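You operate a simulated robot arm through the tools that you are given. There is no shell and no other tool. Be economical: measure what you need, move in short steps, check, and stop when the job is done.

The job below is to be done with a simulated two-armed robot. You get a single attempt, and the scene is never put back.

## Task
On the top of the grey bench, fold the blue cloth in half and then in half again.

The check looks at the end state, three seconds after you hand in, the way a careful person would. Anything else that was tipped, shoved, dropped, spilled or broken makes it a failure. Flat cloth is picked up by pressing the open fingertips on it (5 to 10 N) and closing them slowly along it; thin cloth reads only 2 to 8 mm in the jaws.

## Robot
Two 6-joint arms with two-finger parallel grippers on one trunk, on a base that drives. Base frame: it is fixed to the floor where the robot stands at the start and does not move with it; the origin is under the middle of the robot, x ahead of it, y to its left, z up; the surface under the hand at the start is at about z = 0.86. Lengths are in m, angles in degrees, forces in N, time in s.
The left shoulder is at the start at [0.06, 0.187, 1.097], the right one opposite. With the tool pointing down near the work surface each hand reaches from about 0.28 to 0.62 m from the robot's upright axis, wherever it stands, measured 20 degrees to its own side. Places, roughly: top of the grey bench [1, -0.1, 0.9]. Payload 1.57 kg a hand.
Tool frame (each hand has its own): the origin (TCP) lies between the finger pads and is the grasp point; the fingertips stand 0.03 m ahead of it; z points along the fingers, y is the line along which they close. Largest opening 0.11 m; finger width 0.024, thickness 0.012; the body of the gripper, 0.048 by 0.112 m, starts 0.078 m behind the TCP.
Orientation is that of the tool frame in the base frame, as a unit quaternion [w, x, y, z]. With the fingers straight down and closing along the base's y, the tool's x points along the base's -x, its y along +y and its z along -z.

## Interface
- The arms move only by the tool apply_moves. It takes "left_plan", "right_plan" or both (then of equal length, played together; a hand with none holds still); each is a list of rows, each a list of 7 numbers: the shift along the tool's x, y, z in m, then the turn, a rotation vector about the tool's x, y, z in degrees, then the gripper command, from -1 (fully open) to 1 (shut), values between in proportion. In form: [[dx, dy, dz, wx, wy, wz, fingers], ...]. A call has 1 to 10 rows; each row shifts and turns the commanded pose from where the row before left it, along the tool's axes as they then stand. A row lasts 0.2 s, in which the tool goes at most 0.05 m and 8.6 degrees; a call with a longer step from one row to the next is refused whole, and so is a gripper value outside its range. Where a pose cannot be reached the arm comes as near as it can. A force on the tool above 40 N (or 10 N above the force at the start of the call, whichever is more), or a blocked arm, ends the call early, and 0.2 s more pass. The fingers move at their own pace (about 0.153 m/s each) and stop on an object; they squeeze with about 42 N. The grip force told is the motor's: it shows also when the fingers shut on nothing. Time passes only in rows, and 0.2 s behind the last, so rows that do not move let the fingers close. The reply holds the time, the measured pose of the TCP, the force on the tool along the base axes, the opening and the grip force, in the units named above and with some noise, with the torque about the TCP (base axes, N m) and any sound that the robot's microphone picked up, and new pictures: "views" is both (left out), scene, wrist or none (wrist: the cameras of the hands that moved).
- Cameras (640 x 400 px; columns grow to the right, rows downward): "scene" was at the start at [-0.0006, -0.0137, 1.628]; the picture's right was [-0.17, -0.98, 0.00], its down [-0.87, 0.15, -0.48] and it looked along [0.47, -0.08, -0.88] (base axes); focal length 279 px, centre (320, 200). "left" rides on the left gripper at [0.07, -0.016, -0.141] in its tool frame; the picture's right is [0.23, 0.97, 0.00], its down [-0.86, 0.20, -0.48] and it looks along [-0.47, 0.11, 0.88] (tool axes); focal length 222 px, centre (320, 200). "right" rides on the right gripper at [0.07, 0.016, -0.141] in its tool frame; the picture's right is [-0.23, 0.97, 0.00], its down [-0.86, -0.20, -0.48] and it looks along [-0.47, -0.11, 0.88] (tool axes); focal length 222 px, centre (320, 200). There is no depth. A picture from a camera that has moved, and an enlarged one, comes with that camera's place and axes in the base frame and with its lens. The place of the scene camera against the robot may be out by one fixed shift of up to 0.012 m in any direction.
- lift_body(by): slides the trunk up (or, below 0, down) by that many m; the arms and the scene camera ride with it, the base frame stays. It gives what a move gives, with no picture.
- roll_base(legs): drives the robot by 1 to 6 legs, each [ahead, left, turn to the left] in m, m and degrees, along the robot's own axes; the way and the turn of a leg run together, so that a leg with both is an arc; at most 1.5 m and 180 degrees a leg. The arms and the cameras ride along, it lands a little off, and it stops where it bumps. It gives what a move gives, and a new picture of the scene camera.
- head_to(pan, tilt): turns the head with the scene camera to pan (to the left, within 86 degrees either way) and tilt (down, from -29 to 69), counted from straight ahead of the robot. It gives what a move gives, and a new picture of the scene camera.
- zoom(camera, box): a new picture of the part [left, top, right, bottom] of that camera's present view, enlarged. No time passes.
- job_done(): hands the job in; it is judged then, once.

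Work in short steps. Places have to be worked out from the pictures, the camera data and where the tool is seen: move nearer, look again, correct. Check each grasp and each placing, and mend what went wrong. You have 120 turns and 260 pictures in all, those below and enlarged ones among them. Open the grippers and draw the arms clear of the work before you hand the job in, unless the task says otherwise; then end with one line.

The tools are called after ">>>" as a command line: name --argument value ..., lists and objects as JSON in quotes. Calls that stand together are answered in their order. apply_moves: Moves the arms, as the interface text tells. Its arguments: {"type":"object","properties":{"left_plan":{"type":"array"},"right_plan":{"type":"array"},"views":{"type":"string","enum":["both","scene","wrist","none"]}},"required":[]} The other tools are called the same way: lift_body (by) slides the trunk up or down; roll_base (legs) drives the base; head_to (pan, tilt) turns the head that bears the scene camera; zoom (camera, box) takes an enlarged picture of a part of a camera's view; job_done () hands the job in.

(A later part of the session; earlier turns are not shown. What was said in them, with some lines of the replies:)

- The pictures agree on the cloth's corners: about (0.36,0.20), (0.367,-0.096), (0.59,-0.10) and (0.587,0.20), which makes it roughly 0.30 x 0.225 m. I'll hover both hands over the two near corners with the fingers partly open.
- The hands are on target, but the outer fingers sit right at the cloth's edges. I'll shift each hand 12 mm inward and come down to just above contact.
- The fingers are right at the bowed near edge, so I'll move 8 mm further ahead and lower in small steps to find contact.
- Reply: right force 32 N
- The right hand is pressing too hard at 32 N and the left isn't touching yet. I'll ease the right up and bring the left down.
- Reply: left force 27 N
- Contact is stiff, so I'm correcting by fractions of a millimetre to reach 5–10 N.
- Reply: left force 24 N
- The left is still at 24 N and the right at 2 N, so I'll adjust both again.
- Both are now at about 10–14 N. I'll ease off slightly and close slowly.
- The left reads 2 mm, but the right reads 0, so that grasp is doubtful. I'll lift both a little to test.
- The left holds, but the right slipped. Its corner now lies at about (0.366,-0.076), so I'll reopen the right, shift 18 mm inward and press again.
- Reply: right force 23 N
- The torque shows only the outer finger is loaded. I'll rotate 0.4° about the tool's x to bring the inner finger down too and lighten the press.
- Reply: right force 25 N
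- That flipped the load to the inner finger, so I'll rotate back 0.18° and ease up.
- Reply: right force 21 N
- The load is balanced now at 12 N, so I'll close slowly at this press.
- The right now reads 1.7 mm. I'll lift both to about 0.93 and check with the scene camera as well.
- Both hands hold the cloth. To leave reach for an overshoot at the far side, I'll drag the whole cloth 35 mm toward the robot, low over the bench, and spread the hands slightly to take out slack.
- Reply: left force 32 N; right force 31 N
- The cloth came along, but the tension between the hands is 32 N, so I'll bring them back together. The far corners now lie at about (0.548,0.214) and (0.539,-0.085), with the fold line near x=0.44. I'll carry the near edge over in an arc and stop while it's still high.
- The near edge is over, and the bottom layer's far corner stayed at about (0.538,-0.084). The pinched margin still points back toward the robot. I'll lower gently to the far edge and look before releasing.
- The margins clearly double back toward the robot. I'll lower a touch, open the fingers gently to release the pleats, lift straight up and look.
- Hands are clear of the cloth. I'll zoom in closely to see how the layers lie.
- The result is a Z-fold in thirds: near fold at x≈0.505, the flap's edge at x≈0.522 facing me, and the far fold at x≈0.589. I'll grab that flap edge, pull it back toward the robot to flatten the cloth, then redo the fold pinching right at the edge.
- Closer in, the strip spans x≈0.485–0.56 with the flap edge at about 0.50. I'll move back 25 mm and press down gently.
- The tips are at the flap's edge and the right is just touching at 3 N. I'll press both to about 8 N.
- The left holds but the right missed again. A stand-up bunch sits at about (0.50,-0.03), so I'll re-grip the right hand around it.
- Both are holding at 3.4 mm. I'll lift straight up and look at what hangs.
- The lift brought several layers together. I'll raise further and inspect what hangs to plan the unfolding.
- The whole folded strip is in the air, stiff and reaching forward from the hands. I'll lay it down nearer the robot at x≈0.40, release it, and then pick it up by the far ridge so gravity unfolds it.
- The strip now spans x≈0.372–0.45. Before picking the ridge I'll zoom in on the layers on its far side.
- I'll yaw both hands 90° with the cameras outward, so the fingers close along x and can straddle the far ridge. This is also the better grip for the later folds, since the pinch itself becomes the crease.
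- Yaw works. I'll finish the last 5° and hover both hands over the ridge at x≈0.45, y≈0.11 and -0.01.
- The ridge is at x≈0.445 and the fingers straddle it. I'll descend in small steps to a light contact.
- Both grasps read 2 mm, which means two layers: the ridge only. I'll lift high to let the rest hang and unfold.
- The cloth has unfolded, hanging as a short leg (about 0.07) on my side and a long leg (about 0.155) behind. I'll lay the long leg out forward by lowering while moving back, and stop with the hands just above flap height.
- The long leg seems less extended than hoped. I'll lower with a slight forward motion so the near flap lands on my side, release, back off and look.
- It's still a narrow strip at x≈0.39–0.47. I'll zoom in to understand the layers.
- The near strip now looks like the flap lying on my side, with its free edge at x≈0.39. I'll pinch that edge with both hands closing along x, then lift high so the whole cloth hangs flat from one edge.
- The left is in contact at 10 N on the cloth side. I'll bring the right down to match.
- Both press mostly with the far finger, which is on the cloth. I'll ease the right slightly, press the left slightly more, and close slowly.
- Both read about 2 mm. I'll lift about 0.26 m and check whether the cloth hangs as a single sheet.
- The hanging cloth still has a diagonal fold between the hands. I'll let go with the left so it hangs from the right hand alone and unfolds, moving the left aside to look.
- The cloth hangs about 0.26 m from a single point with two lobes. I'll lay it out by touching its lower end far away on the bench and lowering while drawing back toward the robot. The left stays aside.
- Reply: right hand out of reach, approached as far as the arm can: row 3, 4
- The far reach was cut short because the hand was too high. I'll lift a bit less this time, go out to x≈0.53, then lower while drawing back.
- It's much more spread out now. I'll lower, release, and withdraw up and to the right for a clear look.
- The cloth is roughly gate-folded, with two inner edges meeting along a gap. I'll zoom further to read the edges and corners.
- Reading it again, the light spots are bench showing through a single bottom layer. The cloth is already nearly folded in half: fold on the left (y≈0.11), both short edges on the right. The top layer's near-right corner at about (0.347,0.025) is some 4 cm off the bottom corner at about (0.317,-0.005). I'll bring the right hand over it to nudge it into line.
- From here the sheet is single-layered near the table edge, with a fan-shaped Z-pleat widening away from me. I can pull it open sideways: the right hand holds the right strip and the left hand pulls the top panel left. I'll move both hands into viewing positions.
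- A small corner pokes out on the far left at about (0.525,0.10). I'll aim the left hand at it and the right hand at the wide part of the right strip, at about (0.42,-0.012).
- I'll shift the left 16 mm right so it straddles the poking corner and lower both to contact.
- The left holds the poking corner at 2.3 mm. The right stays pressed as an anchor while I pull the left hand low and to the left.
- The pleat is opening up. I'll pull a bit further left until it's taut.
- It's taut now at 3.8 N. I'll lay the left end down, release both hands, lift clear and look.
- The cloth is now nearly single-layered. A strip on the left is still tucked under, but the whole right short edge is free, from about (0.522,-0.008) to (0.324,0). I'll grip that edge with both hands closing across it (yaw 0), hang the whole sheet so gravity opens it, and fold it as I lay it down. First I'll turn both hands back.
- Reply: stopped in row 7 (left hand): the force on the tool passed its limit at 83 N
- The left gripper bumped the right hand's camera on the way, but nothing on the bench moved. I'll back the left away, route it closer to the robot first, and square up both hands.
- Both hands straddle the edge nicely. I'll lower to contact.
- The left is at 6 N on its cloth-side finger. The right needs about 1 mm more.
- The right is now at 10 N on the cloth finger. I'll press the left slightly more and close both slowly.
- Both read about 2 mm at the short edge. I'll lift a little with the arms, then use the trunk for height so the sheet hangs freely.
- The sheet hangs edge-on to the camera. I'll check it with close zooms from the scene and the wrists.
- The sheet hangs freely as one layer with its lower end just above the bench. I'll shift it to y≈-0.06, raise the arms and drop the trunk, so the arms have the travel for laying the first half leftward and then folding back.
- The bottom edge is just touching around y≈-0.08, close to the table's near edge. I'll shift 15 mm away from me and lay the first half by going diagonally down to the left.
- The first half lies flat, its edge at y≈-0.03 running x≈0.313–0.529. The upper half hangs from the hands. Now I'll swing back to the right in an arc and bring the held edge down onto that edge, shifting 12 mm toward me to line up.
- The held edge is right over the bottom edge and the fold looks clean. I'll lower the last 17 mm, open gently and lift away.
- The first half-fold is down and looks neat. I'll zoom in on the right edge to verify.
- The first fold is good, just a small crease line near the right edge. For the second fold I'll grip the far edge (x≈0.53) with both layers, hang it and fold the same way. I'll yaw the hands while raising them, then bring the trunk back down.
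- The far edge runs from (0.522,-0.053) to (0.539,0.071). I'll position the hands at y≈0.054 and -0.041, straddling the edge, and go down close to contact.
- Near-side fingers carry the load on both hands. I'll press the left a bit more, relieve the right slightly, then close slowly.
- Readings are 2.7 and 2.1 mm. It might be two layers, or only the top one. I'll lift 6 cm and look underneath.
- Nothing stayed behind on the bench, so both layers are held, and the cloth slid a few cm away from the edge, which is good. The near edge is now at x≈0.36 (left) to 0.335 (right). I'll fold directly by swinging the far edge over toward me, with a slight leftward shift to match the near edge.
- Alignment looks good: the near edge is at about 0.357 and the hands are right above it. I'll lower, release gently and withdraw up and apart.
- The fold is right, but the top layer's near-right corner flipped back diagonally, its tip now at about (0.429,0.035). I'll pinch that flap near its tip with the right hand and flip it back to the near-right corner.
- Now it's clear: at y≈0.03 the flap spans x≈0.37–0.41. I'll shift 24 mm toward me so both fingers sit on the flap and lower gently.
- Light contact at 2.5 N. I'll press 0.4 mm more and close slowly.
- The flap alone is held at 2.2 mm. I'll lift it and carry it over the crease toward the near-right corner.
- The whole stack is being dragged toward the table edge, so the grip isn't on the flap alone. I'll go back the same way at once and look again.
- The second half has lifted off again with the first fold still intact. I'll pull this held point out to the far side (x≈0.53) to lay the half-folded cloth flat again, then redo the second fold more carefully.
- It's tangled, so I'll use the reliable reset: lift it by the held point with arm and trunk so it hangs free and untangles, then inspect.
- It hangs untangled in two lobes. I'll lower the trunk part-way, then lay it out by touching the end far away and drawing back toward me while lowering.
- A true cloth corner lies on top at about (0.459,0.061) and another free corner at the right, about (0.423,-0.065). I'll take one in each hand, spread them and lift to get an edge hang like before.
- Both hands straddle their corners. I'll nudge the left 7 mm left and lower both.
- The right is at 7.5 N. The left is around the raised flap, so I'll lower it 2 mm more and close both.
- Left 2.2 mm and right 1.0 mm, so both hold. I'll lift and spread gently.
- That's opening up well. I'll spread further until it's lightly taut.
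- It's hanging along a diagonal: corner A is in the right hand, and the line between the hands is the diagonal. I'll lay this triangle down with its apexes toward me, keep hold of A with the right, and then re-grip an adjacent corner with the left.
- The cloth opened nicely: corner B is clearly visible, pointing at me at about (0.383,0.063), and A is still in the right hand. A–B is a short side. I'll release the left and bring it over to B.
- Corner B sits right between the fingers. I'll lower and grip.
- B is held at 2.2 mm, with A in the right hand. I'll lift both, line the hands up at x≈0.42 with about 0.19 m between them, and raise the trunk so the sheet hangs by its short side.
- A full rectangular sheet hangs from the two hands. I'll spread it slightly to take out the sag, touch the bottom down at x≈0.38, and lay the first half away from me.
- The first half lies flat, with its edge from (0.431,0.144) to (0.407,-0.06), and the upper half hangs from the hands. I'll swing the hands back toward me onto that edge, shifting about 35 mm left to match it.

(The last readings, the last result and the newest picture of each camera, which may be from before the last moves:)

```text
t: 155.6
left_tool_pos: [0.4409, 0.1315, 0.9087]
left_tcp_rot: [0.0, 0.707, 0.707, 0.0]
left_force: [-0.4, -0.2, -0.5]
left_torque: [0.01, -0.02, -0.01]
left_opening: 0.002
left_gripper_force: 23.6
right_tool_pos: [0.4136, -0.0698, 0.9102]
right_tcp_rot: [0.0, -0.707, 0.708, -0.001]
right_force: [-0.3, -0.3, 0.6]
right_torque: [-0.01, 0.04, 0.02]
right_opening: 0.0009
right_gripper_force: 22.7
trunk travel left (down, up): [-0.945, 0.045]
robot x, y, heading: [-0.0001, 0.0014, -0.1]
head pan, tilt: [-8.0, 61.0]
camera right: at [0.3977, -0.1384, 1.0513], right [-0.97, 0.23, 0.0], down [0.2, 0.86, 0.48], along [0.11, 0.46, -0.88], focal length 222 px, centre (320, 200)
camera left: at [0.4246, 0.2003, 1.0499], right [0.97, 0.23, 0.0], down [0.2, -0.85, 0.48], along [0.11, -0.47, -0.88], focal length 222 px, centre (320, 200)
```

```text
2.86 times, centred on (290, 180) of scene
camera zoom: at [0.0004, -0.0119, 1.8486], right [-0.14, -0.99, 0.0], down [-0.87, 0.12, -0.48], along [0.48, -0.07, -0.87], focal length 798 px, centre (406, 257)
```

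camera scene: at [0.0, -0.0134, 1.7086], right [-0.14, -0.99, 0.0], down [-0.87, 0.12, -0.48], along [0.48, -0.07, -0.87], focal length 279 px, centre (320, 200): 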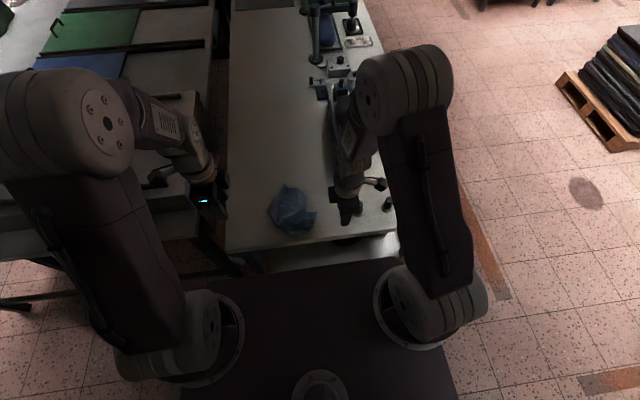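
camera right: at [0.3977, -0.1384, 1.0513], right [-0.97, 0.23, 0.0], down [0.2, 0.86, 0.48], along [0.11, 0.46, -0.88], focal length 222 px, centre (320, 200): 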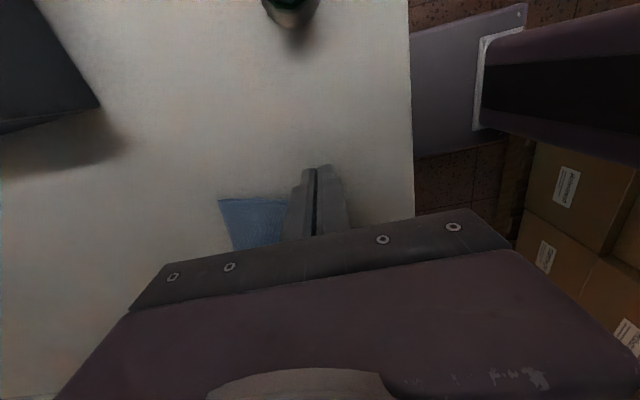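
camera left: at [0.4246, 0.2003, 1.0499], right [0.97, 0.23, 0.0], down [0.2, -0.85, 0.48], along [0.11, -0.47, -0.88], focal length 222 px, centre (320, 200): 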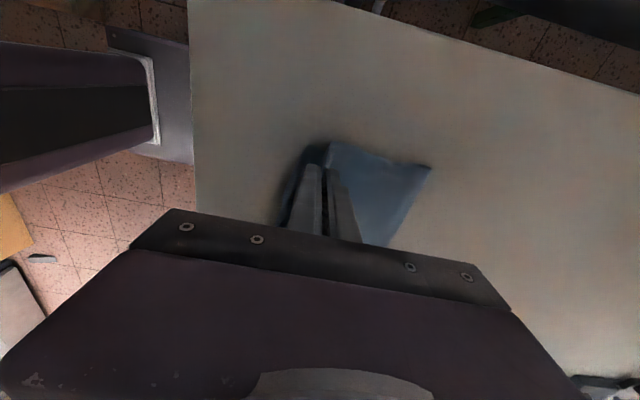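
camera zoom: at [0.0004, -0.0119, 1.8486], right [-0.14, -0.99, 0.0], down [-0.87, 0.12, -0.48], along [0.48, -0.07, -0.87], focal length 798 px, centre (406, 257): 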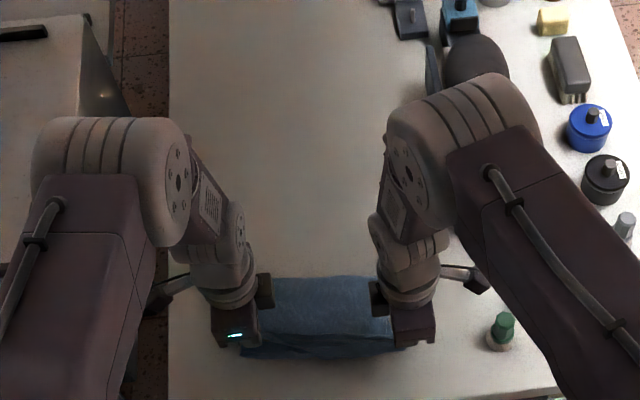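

It's well placed. I'll lower the last bit, open wide slowly, and lift straight up slowly so nothing gets dragged.

>>> apply_moves --left_plan '[[0, 0, 0.006, 0, 0, 0, 1], [0, 0, 0.003, 0, 0, 0, 0.9], [0, 0, 0, 0, 0, 0, 0.75], [0, 0, 0, 0, 0, 0, 0.6], [0, 0, 0, 0, 0, 0, 0.5], [0, 0, -0.01, 0, 0, 0, 0.5], [0, 0, -0.03, 0, 0, 0, 0.5], [0, 0, -0.045, 0, 0, 0, 0.4], [0.03, 0, -0.03, 0, 0, 0, 0.2], [0.045, 0, 0, 0, 0, 0, 0.2]]' --right_plan '[[0, 0, 0.006, 0, 0, 0, 1], [0, 0, 0.004, 0, 0, 0, 0.9], [0, 0, 0, 0, 0, 0, 0.75], [0, 0, 0, 0, 0, 0, 0.6], [0, 0, 0, 0, 0, 0, 0.5], [0, 0, -0.01, 0, 0, 0, 0.5], [0, 0, -0.03, 0, 0, 0, 0.5], [0, 0, -0.045, 0, 0, 0, 0.4], [0.02, 0, -0.03, 0, 0, 0, 0.2], [0.03, 0, 0, 0, 0, 0, 0.2]]' --views "none"

>>> zoom --camera "scene" --box '[255, 165, 325, 225]'

```text
t: 157.8
left_tool_pos: [0.4396, 0.2088, 1.015]
left_tcp_rot: [0.002, 0.707, 0.707, 0.0]
left_force: [0.1, -0.1, -0.8]
left_torque: [-0.01, 0.06, 0.0]
left_opening: 0.044
left_gripper_force: 0.0
right_tool_pos: [0.4143, -0.12, 1.0174]
right_tcp_rot: [-0.002, -0.707, 0.707, -0.001]
right_force: [-0.2, 0.2, -0.5]
right_torque: [-0.02, 0.04, -0.03]
right_opening: 0.0441
right_gripper_force: 0.1
trunk travel left (down, up): [-0.945, 0.045]
robot x, y, heading: [0.0002, -0.0, -0.1]
head pan, tilt: [-8.0, 61.0]
```

```text
6.67 times, centred on (290, 195) of scene
camera zoom: at [0.0017, -0.0103, 1.8486], right [-0.14, -0.99, 0.0], down [-0.87, 0.12, -0.48], along [0.48, -0.07, -0.88], focal length 1862 px, centre (520, 233)
```

zoom: 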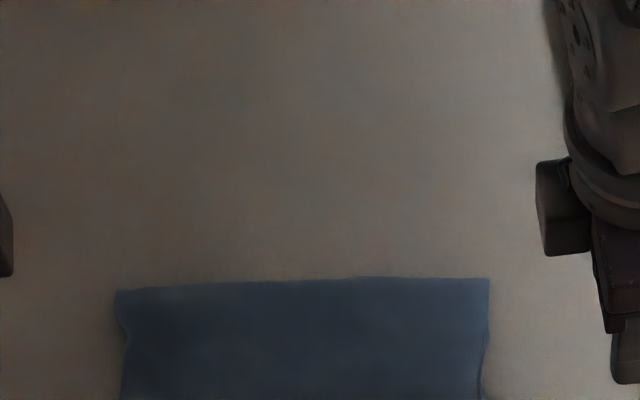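

>>> zoom --camera "scene" --box '[255, 195, 325, 245]'

```text
8.00 times, centred on (290, 220) of scene
camera zoom: at [0.0017, -0.0103, 1.8486], right [-0.14, -0.99, 0.0], down [-0.87, 0.12, -0.48], along [0.48, -0.07, -0.88], focal length 2235 px, centre (560, 40)
```

zoom: 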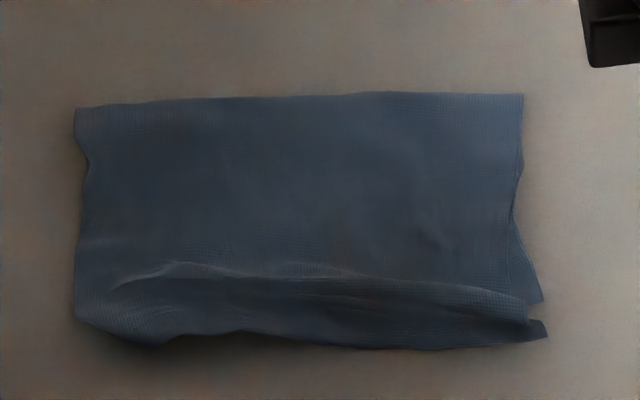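

The first half-fold is redone and very neat: about 0.22 x 0.12 m, from (0.43,0.157)/(0.54,0.155) to (0.39,-0.058)/(0.515,-0.066). For the second fold the left hand alone takes the middle of the left side and folds it over to the right. I'll park the right hand away, turn the left to yaw 0 and hover at (0.483,0.143).

>>> apply_moves --left_plan '[[0, 0, 0, 0, 0, -8.5, 0.2], [0, 0, 0, 0, 0, -8.5, 0.2], [0, 0, 0, 0, 0, -8.5, 0.2], [0, 0, 0, 0, 0, -8.5, 0.2], [0, 0, 0, 0, 0, -8.5, 0.2], [0, 0, 0, 0, 0, -8.5, 0.2], [0, 0, 0, 0, 0, -8.5, 0.2], [0, 0, 0, 0, 0, -8.5, 0.2], [0, 0, 0, 0, 0, -8.5, 0.2], [0, 0, 0, 0, 0, -8.5, 0.2]]' --right_plan '[[0.01, 0.008, -0.006, 0, 0, 0, 0.2], [0.01, 0.008, -0.006, 0, 0, 0, 0.2], [0.01, 0.008, -0.006, 0, 0, 0, 0.2], [0.01, 0.008, -0.006, 0, 0, 0, 0.2], [0.01, 0.008, -0.006, 0, 0, 0, 0.2], [0.01, 0.008, -0.006, 0, 0, 0, 0.2], [0.01, 0.008, -0.006, 0, 0, 0, 0.2], [0.01, 0.008, -0.006, 0, 0, 0, 0.2], [0.01, 0.008, -0.006, 0, 0, 0, 0.2], [0.01, 0.008, -0.006, 0, 0, 0, 0.2]]' --views "none"

>>> apply_moves --left_plan '[[0, 0, 0, 0, 0, -5, 0.2], [-0.0145, -0.022, 0.036, 0, 0, 0, 0.2], [-0.0145, -0.022, 0.036, 0, 0, 0, 0.2], [-0.0145, -0.022, 0.036, 0, 0, 0, 0.2], [0, 0, 0, 0, 0, 0, 0.2]]' --views "wrist"

>>> zoom --camera "left" --box '[160, 60, 440, 235]'

```text
t: 160.0
left_tool_pos: [0.4388, 0.2054, 1.0155]
left_tcp_rot: [0.001, 0.043, 0.999, 0.0]
left_force: [0.1, -1.0, 0.1]
left_torque: [0.0, -0.02, -0.01]
left_opening: 0.0441
left_gripper_force: 0.1
right_tool_pos: [0.3342, -0.2204, 1.0764]
right_tcp_rot: [0.0, 0.707, -0.707, 0.001]
right_force: [0.0, 0.6, -0.8]
right_torque: [-0.02, 0.0, -0.02]
right_opening: 0.0439
right_gripper_force: 0.0
trunk travel left (down, up): [-0.945, 0.045]
robot x, y, heading: [-0.0007, -0.001, -0.2]
head pan, tilt: [-8.0, 61.0]
```

```text
t: 161.2
left_tool_pos: [0.4828, 0.1394, 0.9077]
left_tcp_rot: [0.0, 0.0, 1.0, 0.0]
left_force: [0.7, 0.2, -0.5]
left_torque: [0.01, -0.03, 0.01]
left_opening: 0.0439
left_gripper_force: 0.1
right_tool_pos: [0.3348, -0.2204, 1.0771]
right_tcp_rot: [0.0, 0.707, -0.707, 0.0]
right_force: [-0.3, -0.3, -1.1]
right_torque: [0.0, 0.01, -0.03]
right_opening: 0.0437
right_gripper_force: 0.1
trunk travel left (down, up): [-0.945, 0.045]
robot x, y, heading: [0.0013, -0.0001, -0.1]
head pan, tilt: [-8.0, 61.0]
camera left: at [0.4128, 0.1237, 1.049], right [-0.23, 0.97, 0.0], down [0.85, 0.2, 0.48], along [0.47, 0.11, -0.88], focal length 222 px, centre (320, 200)
```

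left: 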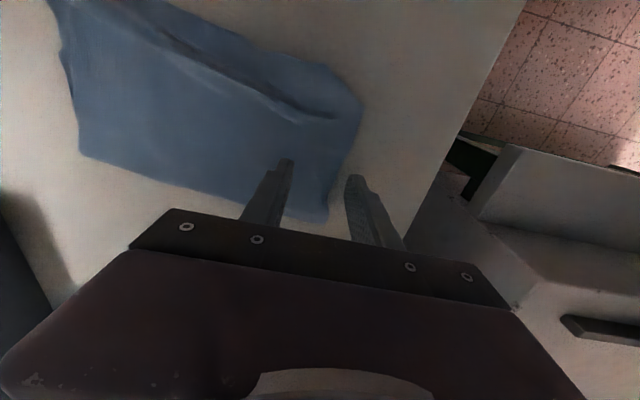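

```text
2.29 times, centred on (300, 148) of left
camera zoom: at [0.4128, 0.1237, 1.049], right [-0.23, 0.97, 0.0], down [0.85, 0.2, 0.48], along [0.47, 0.11, -0.88], focal length 508 px, centre (366, 320)
```

zoom: 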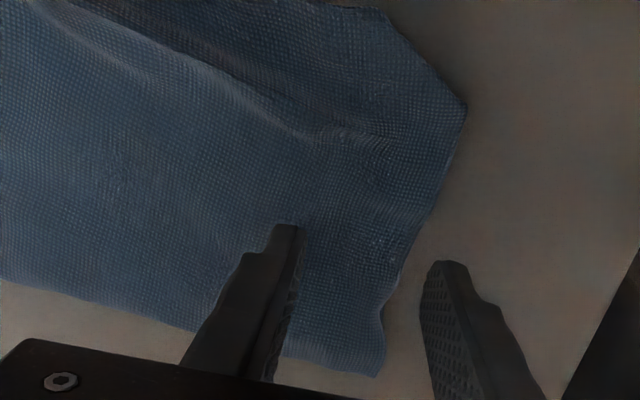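

The left side's edge is at y≈0.157 and its centre at x≈0.481. I'll shift 6 mm outward and step down to contact, reading the force at each step.

>>> apply_moves --left_plan '[[0.001, 0.006, 0.007, 0, 0, 0, 0.2], [0, 0, 0.006, 0, 0, 0, 0.2], [0, 0, 0.0015, 0, 0, 0, 0.2], [0, 0, 0, 0, 0, 0, 0.2]]' --views "none"

>>> apply_moves --left_plan '[[0, 0, 0.0008, 0, 0, 0, 0.2], [0, 0, 0, 0, 0, 0, 0.2]]' --views "none"

>>> apply_moves --left_plan '[[0, 0, 0.0007, 0, 0, 0, 0.2], [0, 0, 0, 0, 0, 0, 0.2]]' --views "none"

```text
t: 162.2
left_tool_pos: [0.4826, 0.1465, 0.8939]
left_tcp_rot: [0.001, 0.0, 1.0, 0.0]
left_force: [-0.2, 0.5, 0.5]
left_torque: [-0.02, 0.0, -0.01]
left_opening: 0.0438
left_gripper_force: 0.1
right_tool_pos: [0.335, -0.2191, 1.0767]
right_tcp_rot: [0.0, 0.707, -0.707, 0.001]
right_force: [-0.9, 0.0, 0.5]
right_torque: [0.02, 0.01, 0.02]
right_opening: 0.0439
right_gripper_force: 0.0
trunk travel left (down, up): [-0.945, 0.045]
robot x, y, heading: [0.0005, -0.0011, 0.2]
head pan, tilt: [-8.0, 61.0]
```

```text
t: 162.8
left_tool_pos: [0.481, 0.1469, 0.894]
left_tcp_rot: [0.0, 0.001, 1.0, 0.0]
left_force: [0.3, -1.0, 0.3]
left_torque: [-0.02, -0.01, -0.02]
left_opening: 0.0441
left_gripper_force: 0.1
right_tool_pos: [0.3342, -0.2186, 1.0764]
right_tcp_rot: [0.001, 0.708, -0.707, 0.001]
right_force: [-0.5, -0.8, -0.7]
right_torque: [0.01, -0.01, 0.0]
right_opening: 0.044
right_gripper_force: 0.0
trunk travel left (down, up): [-0.945, 0.045]
robot x, y, heading: [0.0019, -0.002, 0.2]
head pan, tilt: [-8.0, 61.0]
```

```text
t: 163.4
left_tool_pos: [0.4803, 0.1459, 0.8922]
left_tcp_rot: [0.001, 0.0, 1.0, 0.0]
left_force: [1.0, -0.4, -1.4]
left_torque: [-0.01, -0.02, 0.02]
left_opening: 0.0438
left_gripper_force: 0.1
right_tool_pos: [0.335, -0.2198, 1.0767]
right_tcp_rot: [0.001, 0.708, -0.707, 0.0]
right_force: [0.7, -0.1, -0.3]
right_torque: [-0.03, 0.01, -0.01]
right_opening: 0.0441
right_gripper_force: 0.0
trunk travel left (down, up): [-0.945, 0.045]
robot x, y, heading: [0.001, 0.0005, 0.3]
head pan, tilt: [-8.0, 61.0]
```

>>> apply_moves --left_plan '[[0, 0, 0.0007, 0, 0, 0, 0.2], [0, 0, 0, 0, 0, 0, 0.2]]' --views "none"

>>> apply_moves --left_plan '[[0, 0, 0.0006, 0, 0, 0, 0.2], [0, 0, 0, 0, 0, 0, 0.2]]' --views "none"

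>>> apply_moves --left_plan '[[0, 0, 0.0004, 0, 0, 0, 0.2], [0, 0, 0, 0, 0, 0, 0.2]]' --views "none"

```text
t: 164.0
left_tool_pos: [0.4829, 0.1459, 0.8906]
left_tcp_rot: [0.001, 0.0, 1.0, 0.0]
left_force: [-0.1, 0.3, 2.1]
left_torque: [-0.01, 0.02, 0.04]
left_opening: 0.0435
left_gripper_force: 0.1
right_tool_pos: [0.3335, -0.2202, 1.0771]
right_tcp_rot: [0.001, 0.707, -0.707, 0.001]
right_force: [0.1, 0.6, -0.1]
right_torque: [0.0, 0.0, 0.01]
right_opening: 0.0442
right_gripper_force: 0.1
trunk travel left (down, up): [-0.945, 0.045]
robot x, y, heading: [-0.0031, -0.0003, -0.1]
head pan, tilt: [-8.0, 61.0]
```

```text
t: 164.6
left_tool_pos: [0.4823, 0.1453, 0.8909]
left_tcp_rot: [0.0, 0.001, 1.0, 0.0]
left_force: [-0.7, 0.8, 6.6]
left_torque: [-0.14, 0.04, -0.02]
left_opening: 0.043
left_gripper_force: 0.0
right_tool_pos: [0.3341, -0.2199, 1.0774]
right_tcp_rot: [0.0, -0.707, 0.707, -0.001]
right_force: [0.7, -0.4, 0.3]
right_torque: [0.0, 0.01, 0.0]
right_opening: 0.0442
right_gripper_force: 0.1
trunk travel left (down, up): [-0.945, 0.045]
robot x, y, heading: [-0.0012, 0.0, -0.1]
head pan, tilt: [-8.0, 61.0]
```

```text
t: 165.2
left_tool_pos: [0.4808, 0.1458, 0.8913]
left_tcp_rot: [0.001, 0.0, 1.0, 0.0]
left_force: [-0.4, 0.8, 11.6]
left_torque: [-0.26, 0.07, 0.0]
left_opening: 0.0427
left_gripper_force: 0.0
right_tool_pos: [0.3343, -0.2205, 1.0777]
right_tcp_rot: [0.0, 0.707, -0.707, 0.001]
right_force: [-0.3, -0.3, 0.6]
right_torque: [-0.02, 0.0, 0.01]
right_opening: 0.0439
right_gripper_force: 0.1
trunk travel left (down, up): [-0.945, 0.045]
robot x, y, heading: [0.0011, -0.0002, -0.2]
head pan, tilt: [-8.0, 61.0]
```

11.6 N on the cloth-side finger is good. I'll close slowly, lift 6 cm and check that both layers come up.

>>> apply_moves --left_plan '[[0, 0, 0, 0, 0, 0, 0.3], [0, 0, 0, 0, 0, 0, 0.4], [0, 0, 0, 0, 0, 0, 0.5], [0, 0, 0, 0, 0, 0, 0.6], [0, 0, 0, 0, 0, 0, 0.7], [0, 0, 0, 0, 0, 0, 0.8], [0, 0, 0, 0, 0, 0, 0.9], [0, 0, 0, 0, 0, 0, 1], [0, 0, 0, 0, 0, 0, 1]]' --views "none"

>>> apply_moves --left_plan '[[0, 0, -0.015, 0, 0, 0, 1], [0, -0.006, -0.025, 0, 0, 0, 1], [0, -0.008, -0.025, 0, 0, 0, 1], [0, 0, 0, 0, 0, 0, 1]]' --views "wrist"

>>> zoom --camera "scene" --box '[240, 180, 340, 250]'

```text
t: 167.2
left_tool_pos: [0.4816, 0.1459, 0.8919]
left_tcp_rot: [0.002, 0.001, 1.0, 0.0]
left_force: [2.0, 0.3, 15.4]
left_torque: [-0.08, -0.01, -0.01]
left_opening: 0.0027
left_gripper_force: 24.1
right_tool_pos: [0.3332, -0.22, 1.0777]
right_tcp_rot: [0.001, 0.707, -0.707, 0.0]
right_force: [0.3, -0.1, 0.9]
right_torque: [0.01, 0.01, -0.04]
right_opening: 0.0441
right_gripper_force: 0.0
trunk travel left (down, up): [-0.945, 0.045]
robot x, y, heading: [-0.0, 0.0003, -0.2]
head pan, tilt: [-8.0, 61.0]
```

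```text
t: 168.2
left_tool_pos: [0.4822, 0.1335, 0.9545]
left_tcp_rot: [0.001, 0.0, 1.0, 0.0]
left_force: [-0.1, 0.4, -0.2]
left_torque: [0.01, -0.01, 0.0]
left_opening: 0.0027
left_gripper_force: 24.2
right_tool_pos: [0.3358, -0.2186, 1.0766]
right_tcp_rot: [-0.001, -0.707, 0.707, 0.0]
right_force: [0.3, 0.8, -0.1]
right_torque: [-0.01, 0.03, 0.02]
right_opening: 0.0439
right_gripper_force: 0.0
trunk travel left (down, up): [-0.945, 0.045]
robot x, y, heading: [-0.0001, -0.0013, -0.2]
head pan, tilt: [-8.0, 61.0]
camera left: at [0.4126, 0.1163, 1.0949], right [-0.23, 0.97, 0.0], down [0.85, 0.2, 0.48], along [0.47, 0.11, -0.88], focal length 222 px, centre (320, 200)
```

left: 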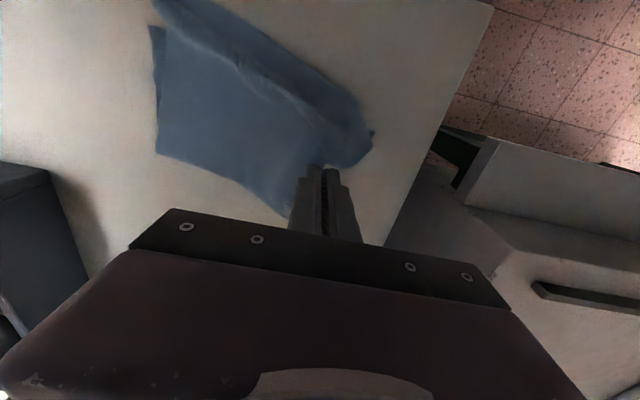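

```text
5.71 times, centred on (290, 215) of scene
camera zoom: at [0.0013, -0.0111, 1.8486], right [-0.14, -0.99, 0.0], down [-0.87, 0.12, -0.48], along [0.48, -0.07, -0.87], focal length 1596 px, centre (491, 114)
```

zoom: 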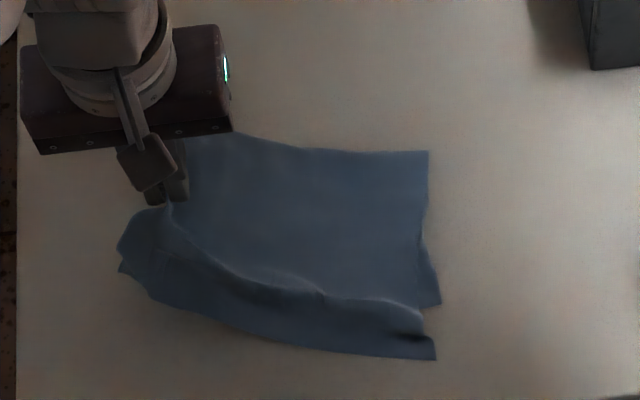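

Nothing stayed behind on the left, so both layers are held (2.7 mm). The right edge is now at y≈-0.035. I'll swing the left side over to the right onto that edge, drifting 3 cm toward me to match.

>>> apply_moves --left_plan '[[0.004, -0.0085, -0.0155, 0, 0, 0, 1], [0.004, -0.03, -0.015, 0, 0, 0, 1], [0.004, -0.04, 0, 0, 0, 0, 1], [0.004, -0.035, 0.013, 0, 0, 0, 1], [0.004, -0.025, 0.027, 0, 0, 0, 1], [0.004, -0.015, 0.025, 0, 0, 0, 1], [0.004, -0.005, 0.013, 0, 0, 0, 1], [0, 0, 0, 0, 0, 0, 1]]' --views "wrist"

>>> zoom --camera "scene" --box '[240, 180, 340, 250]'

```text
t: 170.0
left_tool_pos: [0.4542, -0.0249, 0.9081]
left_tcp_rot: [0.001, 0.0, 1.0, 0.0]
left_force: [0.0, 0.8, 0.5]
left_torque: [0.02, 0.0, -0.01]
left_opening: 0.0026
left_gripper_force: 24.0
right_tool_pos: [0.3339, -0.2197, 1.0769]
right_tcp_rot: [-0.001, -0.707, 0.707, -0.001]
right_force: [0.6, 0.9, 1.4]
right_torque: [-0.02, -0.02, 0.02]
right_opening: 0.0441
right_gripper_force: 0.2
trunk travel left (down, up): [-0.945, 0.045]
robot x, y, heading: [-0.0013, 0.0021, -0.2]
head pan, tilt: [-8.0, 61.0]
camera left: at [0.3854, -0.0412, 1.048], right [-0.23, 0.97, 0.0], down [0.85, 0.2, 0.48], along [0.47, 0.11, -0.88], focal length 222 px, centre (320, 200)
```

left: 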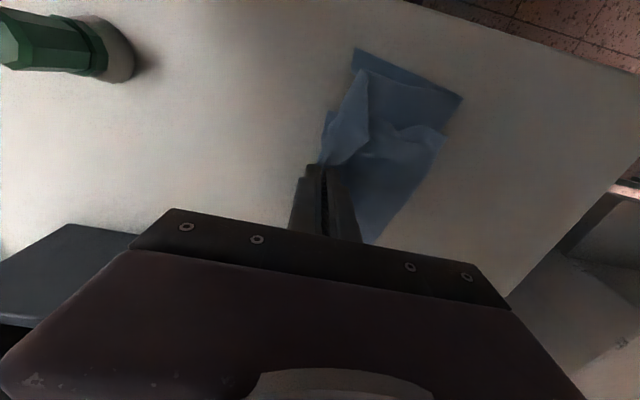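

```text
5.71 times, centred on (290, 215) of scene
camera zoom: at [0.0004, -0.0116, 1.8486], right [-0.14, -0.99, 0.0], down [-0.87, 0.12, -0.48], along [0.48, -0.07, -0.87], focal length 1596 px, centre (491, 114)
```

zoom: 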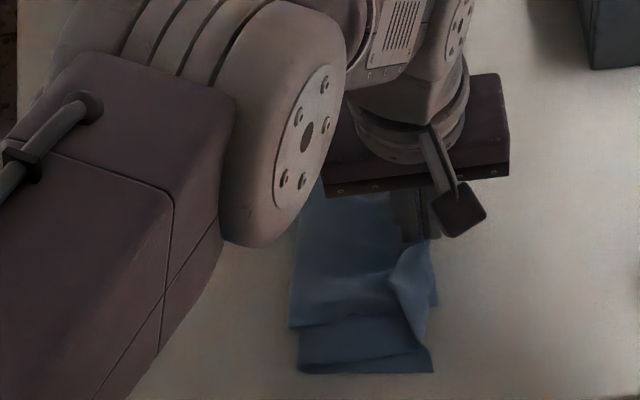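

The second fold is over. The upper half sits about 2–3 cm farther from me than the lower half, so I'll draw it 18 mm toward me as I lower, then open slowly, lift straight up and move the arm clear.

>>> apply_moves --left_plan '[[0.009, 0, 0, 0, 0, 0, 1], [0.009, -0.003, 0.005, 0, 0, 0, 1], [0, 0, 0.004, 0, 0, 0, 1], [0, 0, 0, 0, 0, 0, 0.85], [0, 0, 0, 0, 0, 0, 0.7], [0, 0, 0, 0, 0, 0, 0.6], [0, 0, -0.008, 0, 0, 0, 0.6], [0, 0, -0.02, 0, 0, 0, 0.6], [0, 0, -0.04, 0, 0, 0, 0.5], [0, 0, -0.045, 0, 0, 0, 0.4]]' --views "none"

>>> apply_moves --left_plan '[[0, 0.03, -0.02, 0, 0, 0, 0.2], [0, 0.045, 0, 0, 0, 0, 0.2], [0, 0.045, 0, 0, 0, 0, 0.2], [0, 0.045, 0, 0, 0, 0, 0.2], [0, 0.045, 0, 0, 0, 0, 0.2]]' --views "none"

>>> zoom --camera "scene" --box '[260, 190, 330, 245]'

>>> zoom --camera "scene" --box '[0, 0, 640, 400]'

```text
t: 172.2
left_tool_pos: [0.433, -0.0295, 1.0134]
left_tcp_rot: [0.0, 0.0, 1.0, 0.001]
left_force: [-0.5, -0.4, 0.2]
left_torque: [-0.01, 0.0, -0.01]
left_opening: 0.0329
left_gripper_force: 0.1
right_tool_pos: [0.334, -0.2213, 1.0769]
right_tcp_rot: [-0.001, -0.707, 0.707, -0.001]
right_force: [0.1, -0.3, 0.1]
right_torque: [-0.02, -0.02, -0.01]
right_opening: 0.044
right_gripper_force: 0.0
trunk travel left (down, up): [-0.945, 0.045]
robot x, y, heading: [-0.0021, 0.0004, 0.4]
head pan, tilt: [-8.0, 61.0]
```

```text
t: 173.4
left_tool_pos: [0.4346, 0.1848, 1.0338]
left_tcp_rot: [0.0, 0.0, 1.0, -0.001]
left_force: [0.8, 0.3, 0.1]
left_torque: [-0.04, 0.0, 0.01]
left_opening: 0.0437
left_gripper_force: 0.1
right_tool_pos: [0.3345, -0.2178, 1.0772]
right_tcp_rot: [0.001, 0.708, -0.707, 0.002]
right_force: [-0.1, 1.1, -0.6]
right_torque: [-0.03, 0.01, 0.02]
right_opening: 0.0441
right_gripper_force: 0.1
trunk travel left (down, up): [-0.945, 0.045]
robot x, y, heading: [0.0006, 0.0024, -0.1]
head pan, tilt: [-8.0, 61.0]
```

```text
7.27 times, centred on (295, 218) of scene
camera zoom: at [0.0002, -0.0086, 1.8487], right [-0.14, -0.99, 0.0], down [-0.87, 0.12, -0.48], along [0.48, -0.07, -0.87], focal length 2032 px, centre (502, 73)
```

zoom: 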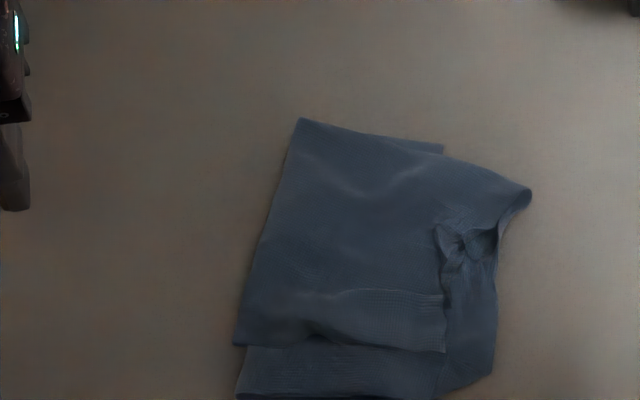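

```text
1.00 times, centred on (320, 200) of scene (not enlarged: the box is as wide or as high as the picture)
camera zoom: at [0.0002, -0.0086, 1.8487], right [-0.14, -0.99, 0.0], down [-0.87, 0.12, -0.48], along [0.48, -0.07, -0.87], focal length 279 px, centre (320, 200)
5 turns are left
```

zoom: 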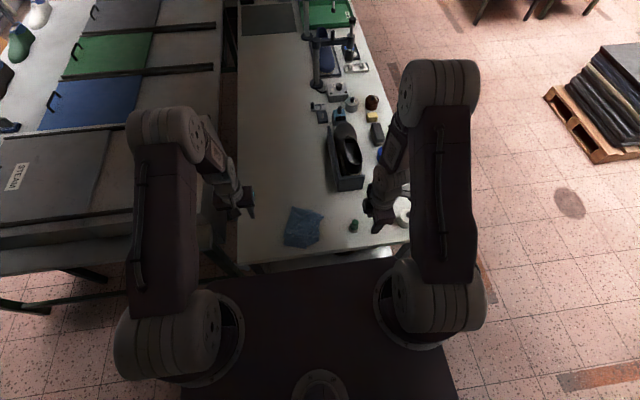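

The cloth now lies quartered on the bench (two folds, edges within about 2 cm). The other objects stand where they were, and both grippers are open and clear, so I'm handing in.

>>> job_done

```text
The job is handed in.
```

I folded the blue cloth in half and then in half again on the grey bench, and handed the job in. The edges line up to within about 2 cm, there is a small pinch bump near the right edge, and nothing else on the bench was moved.
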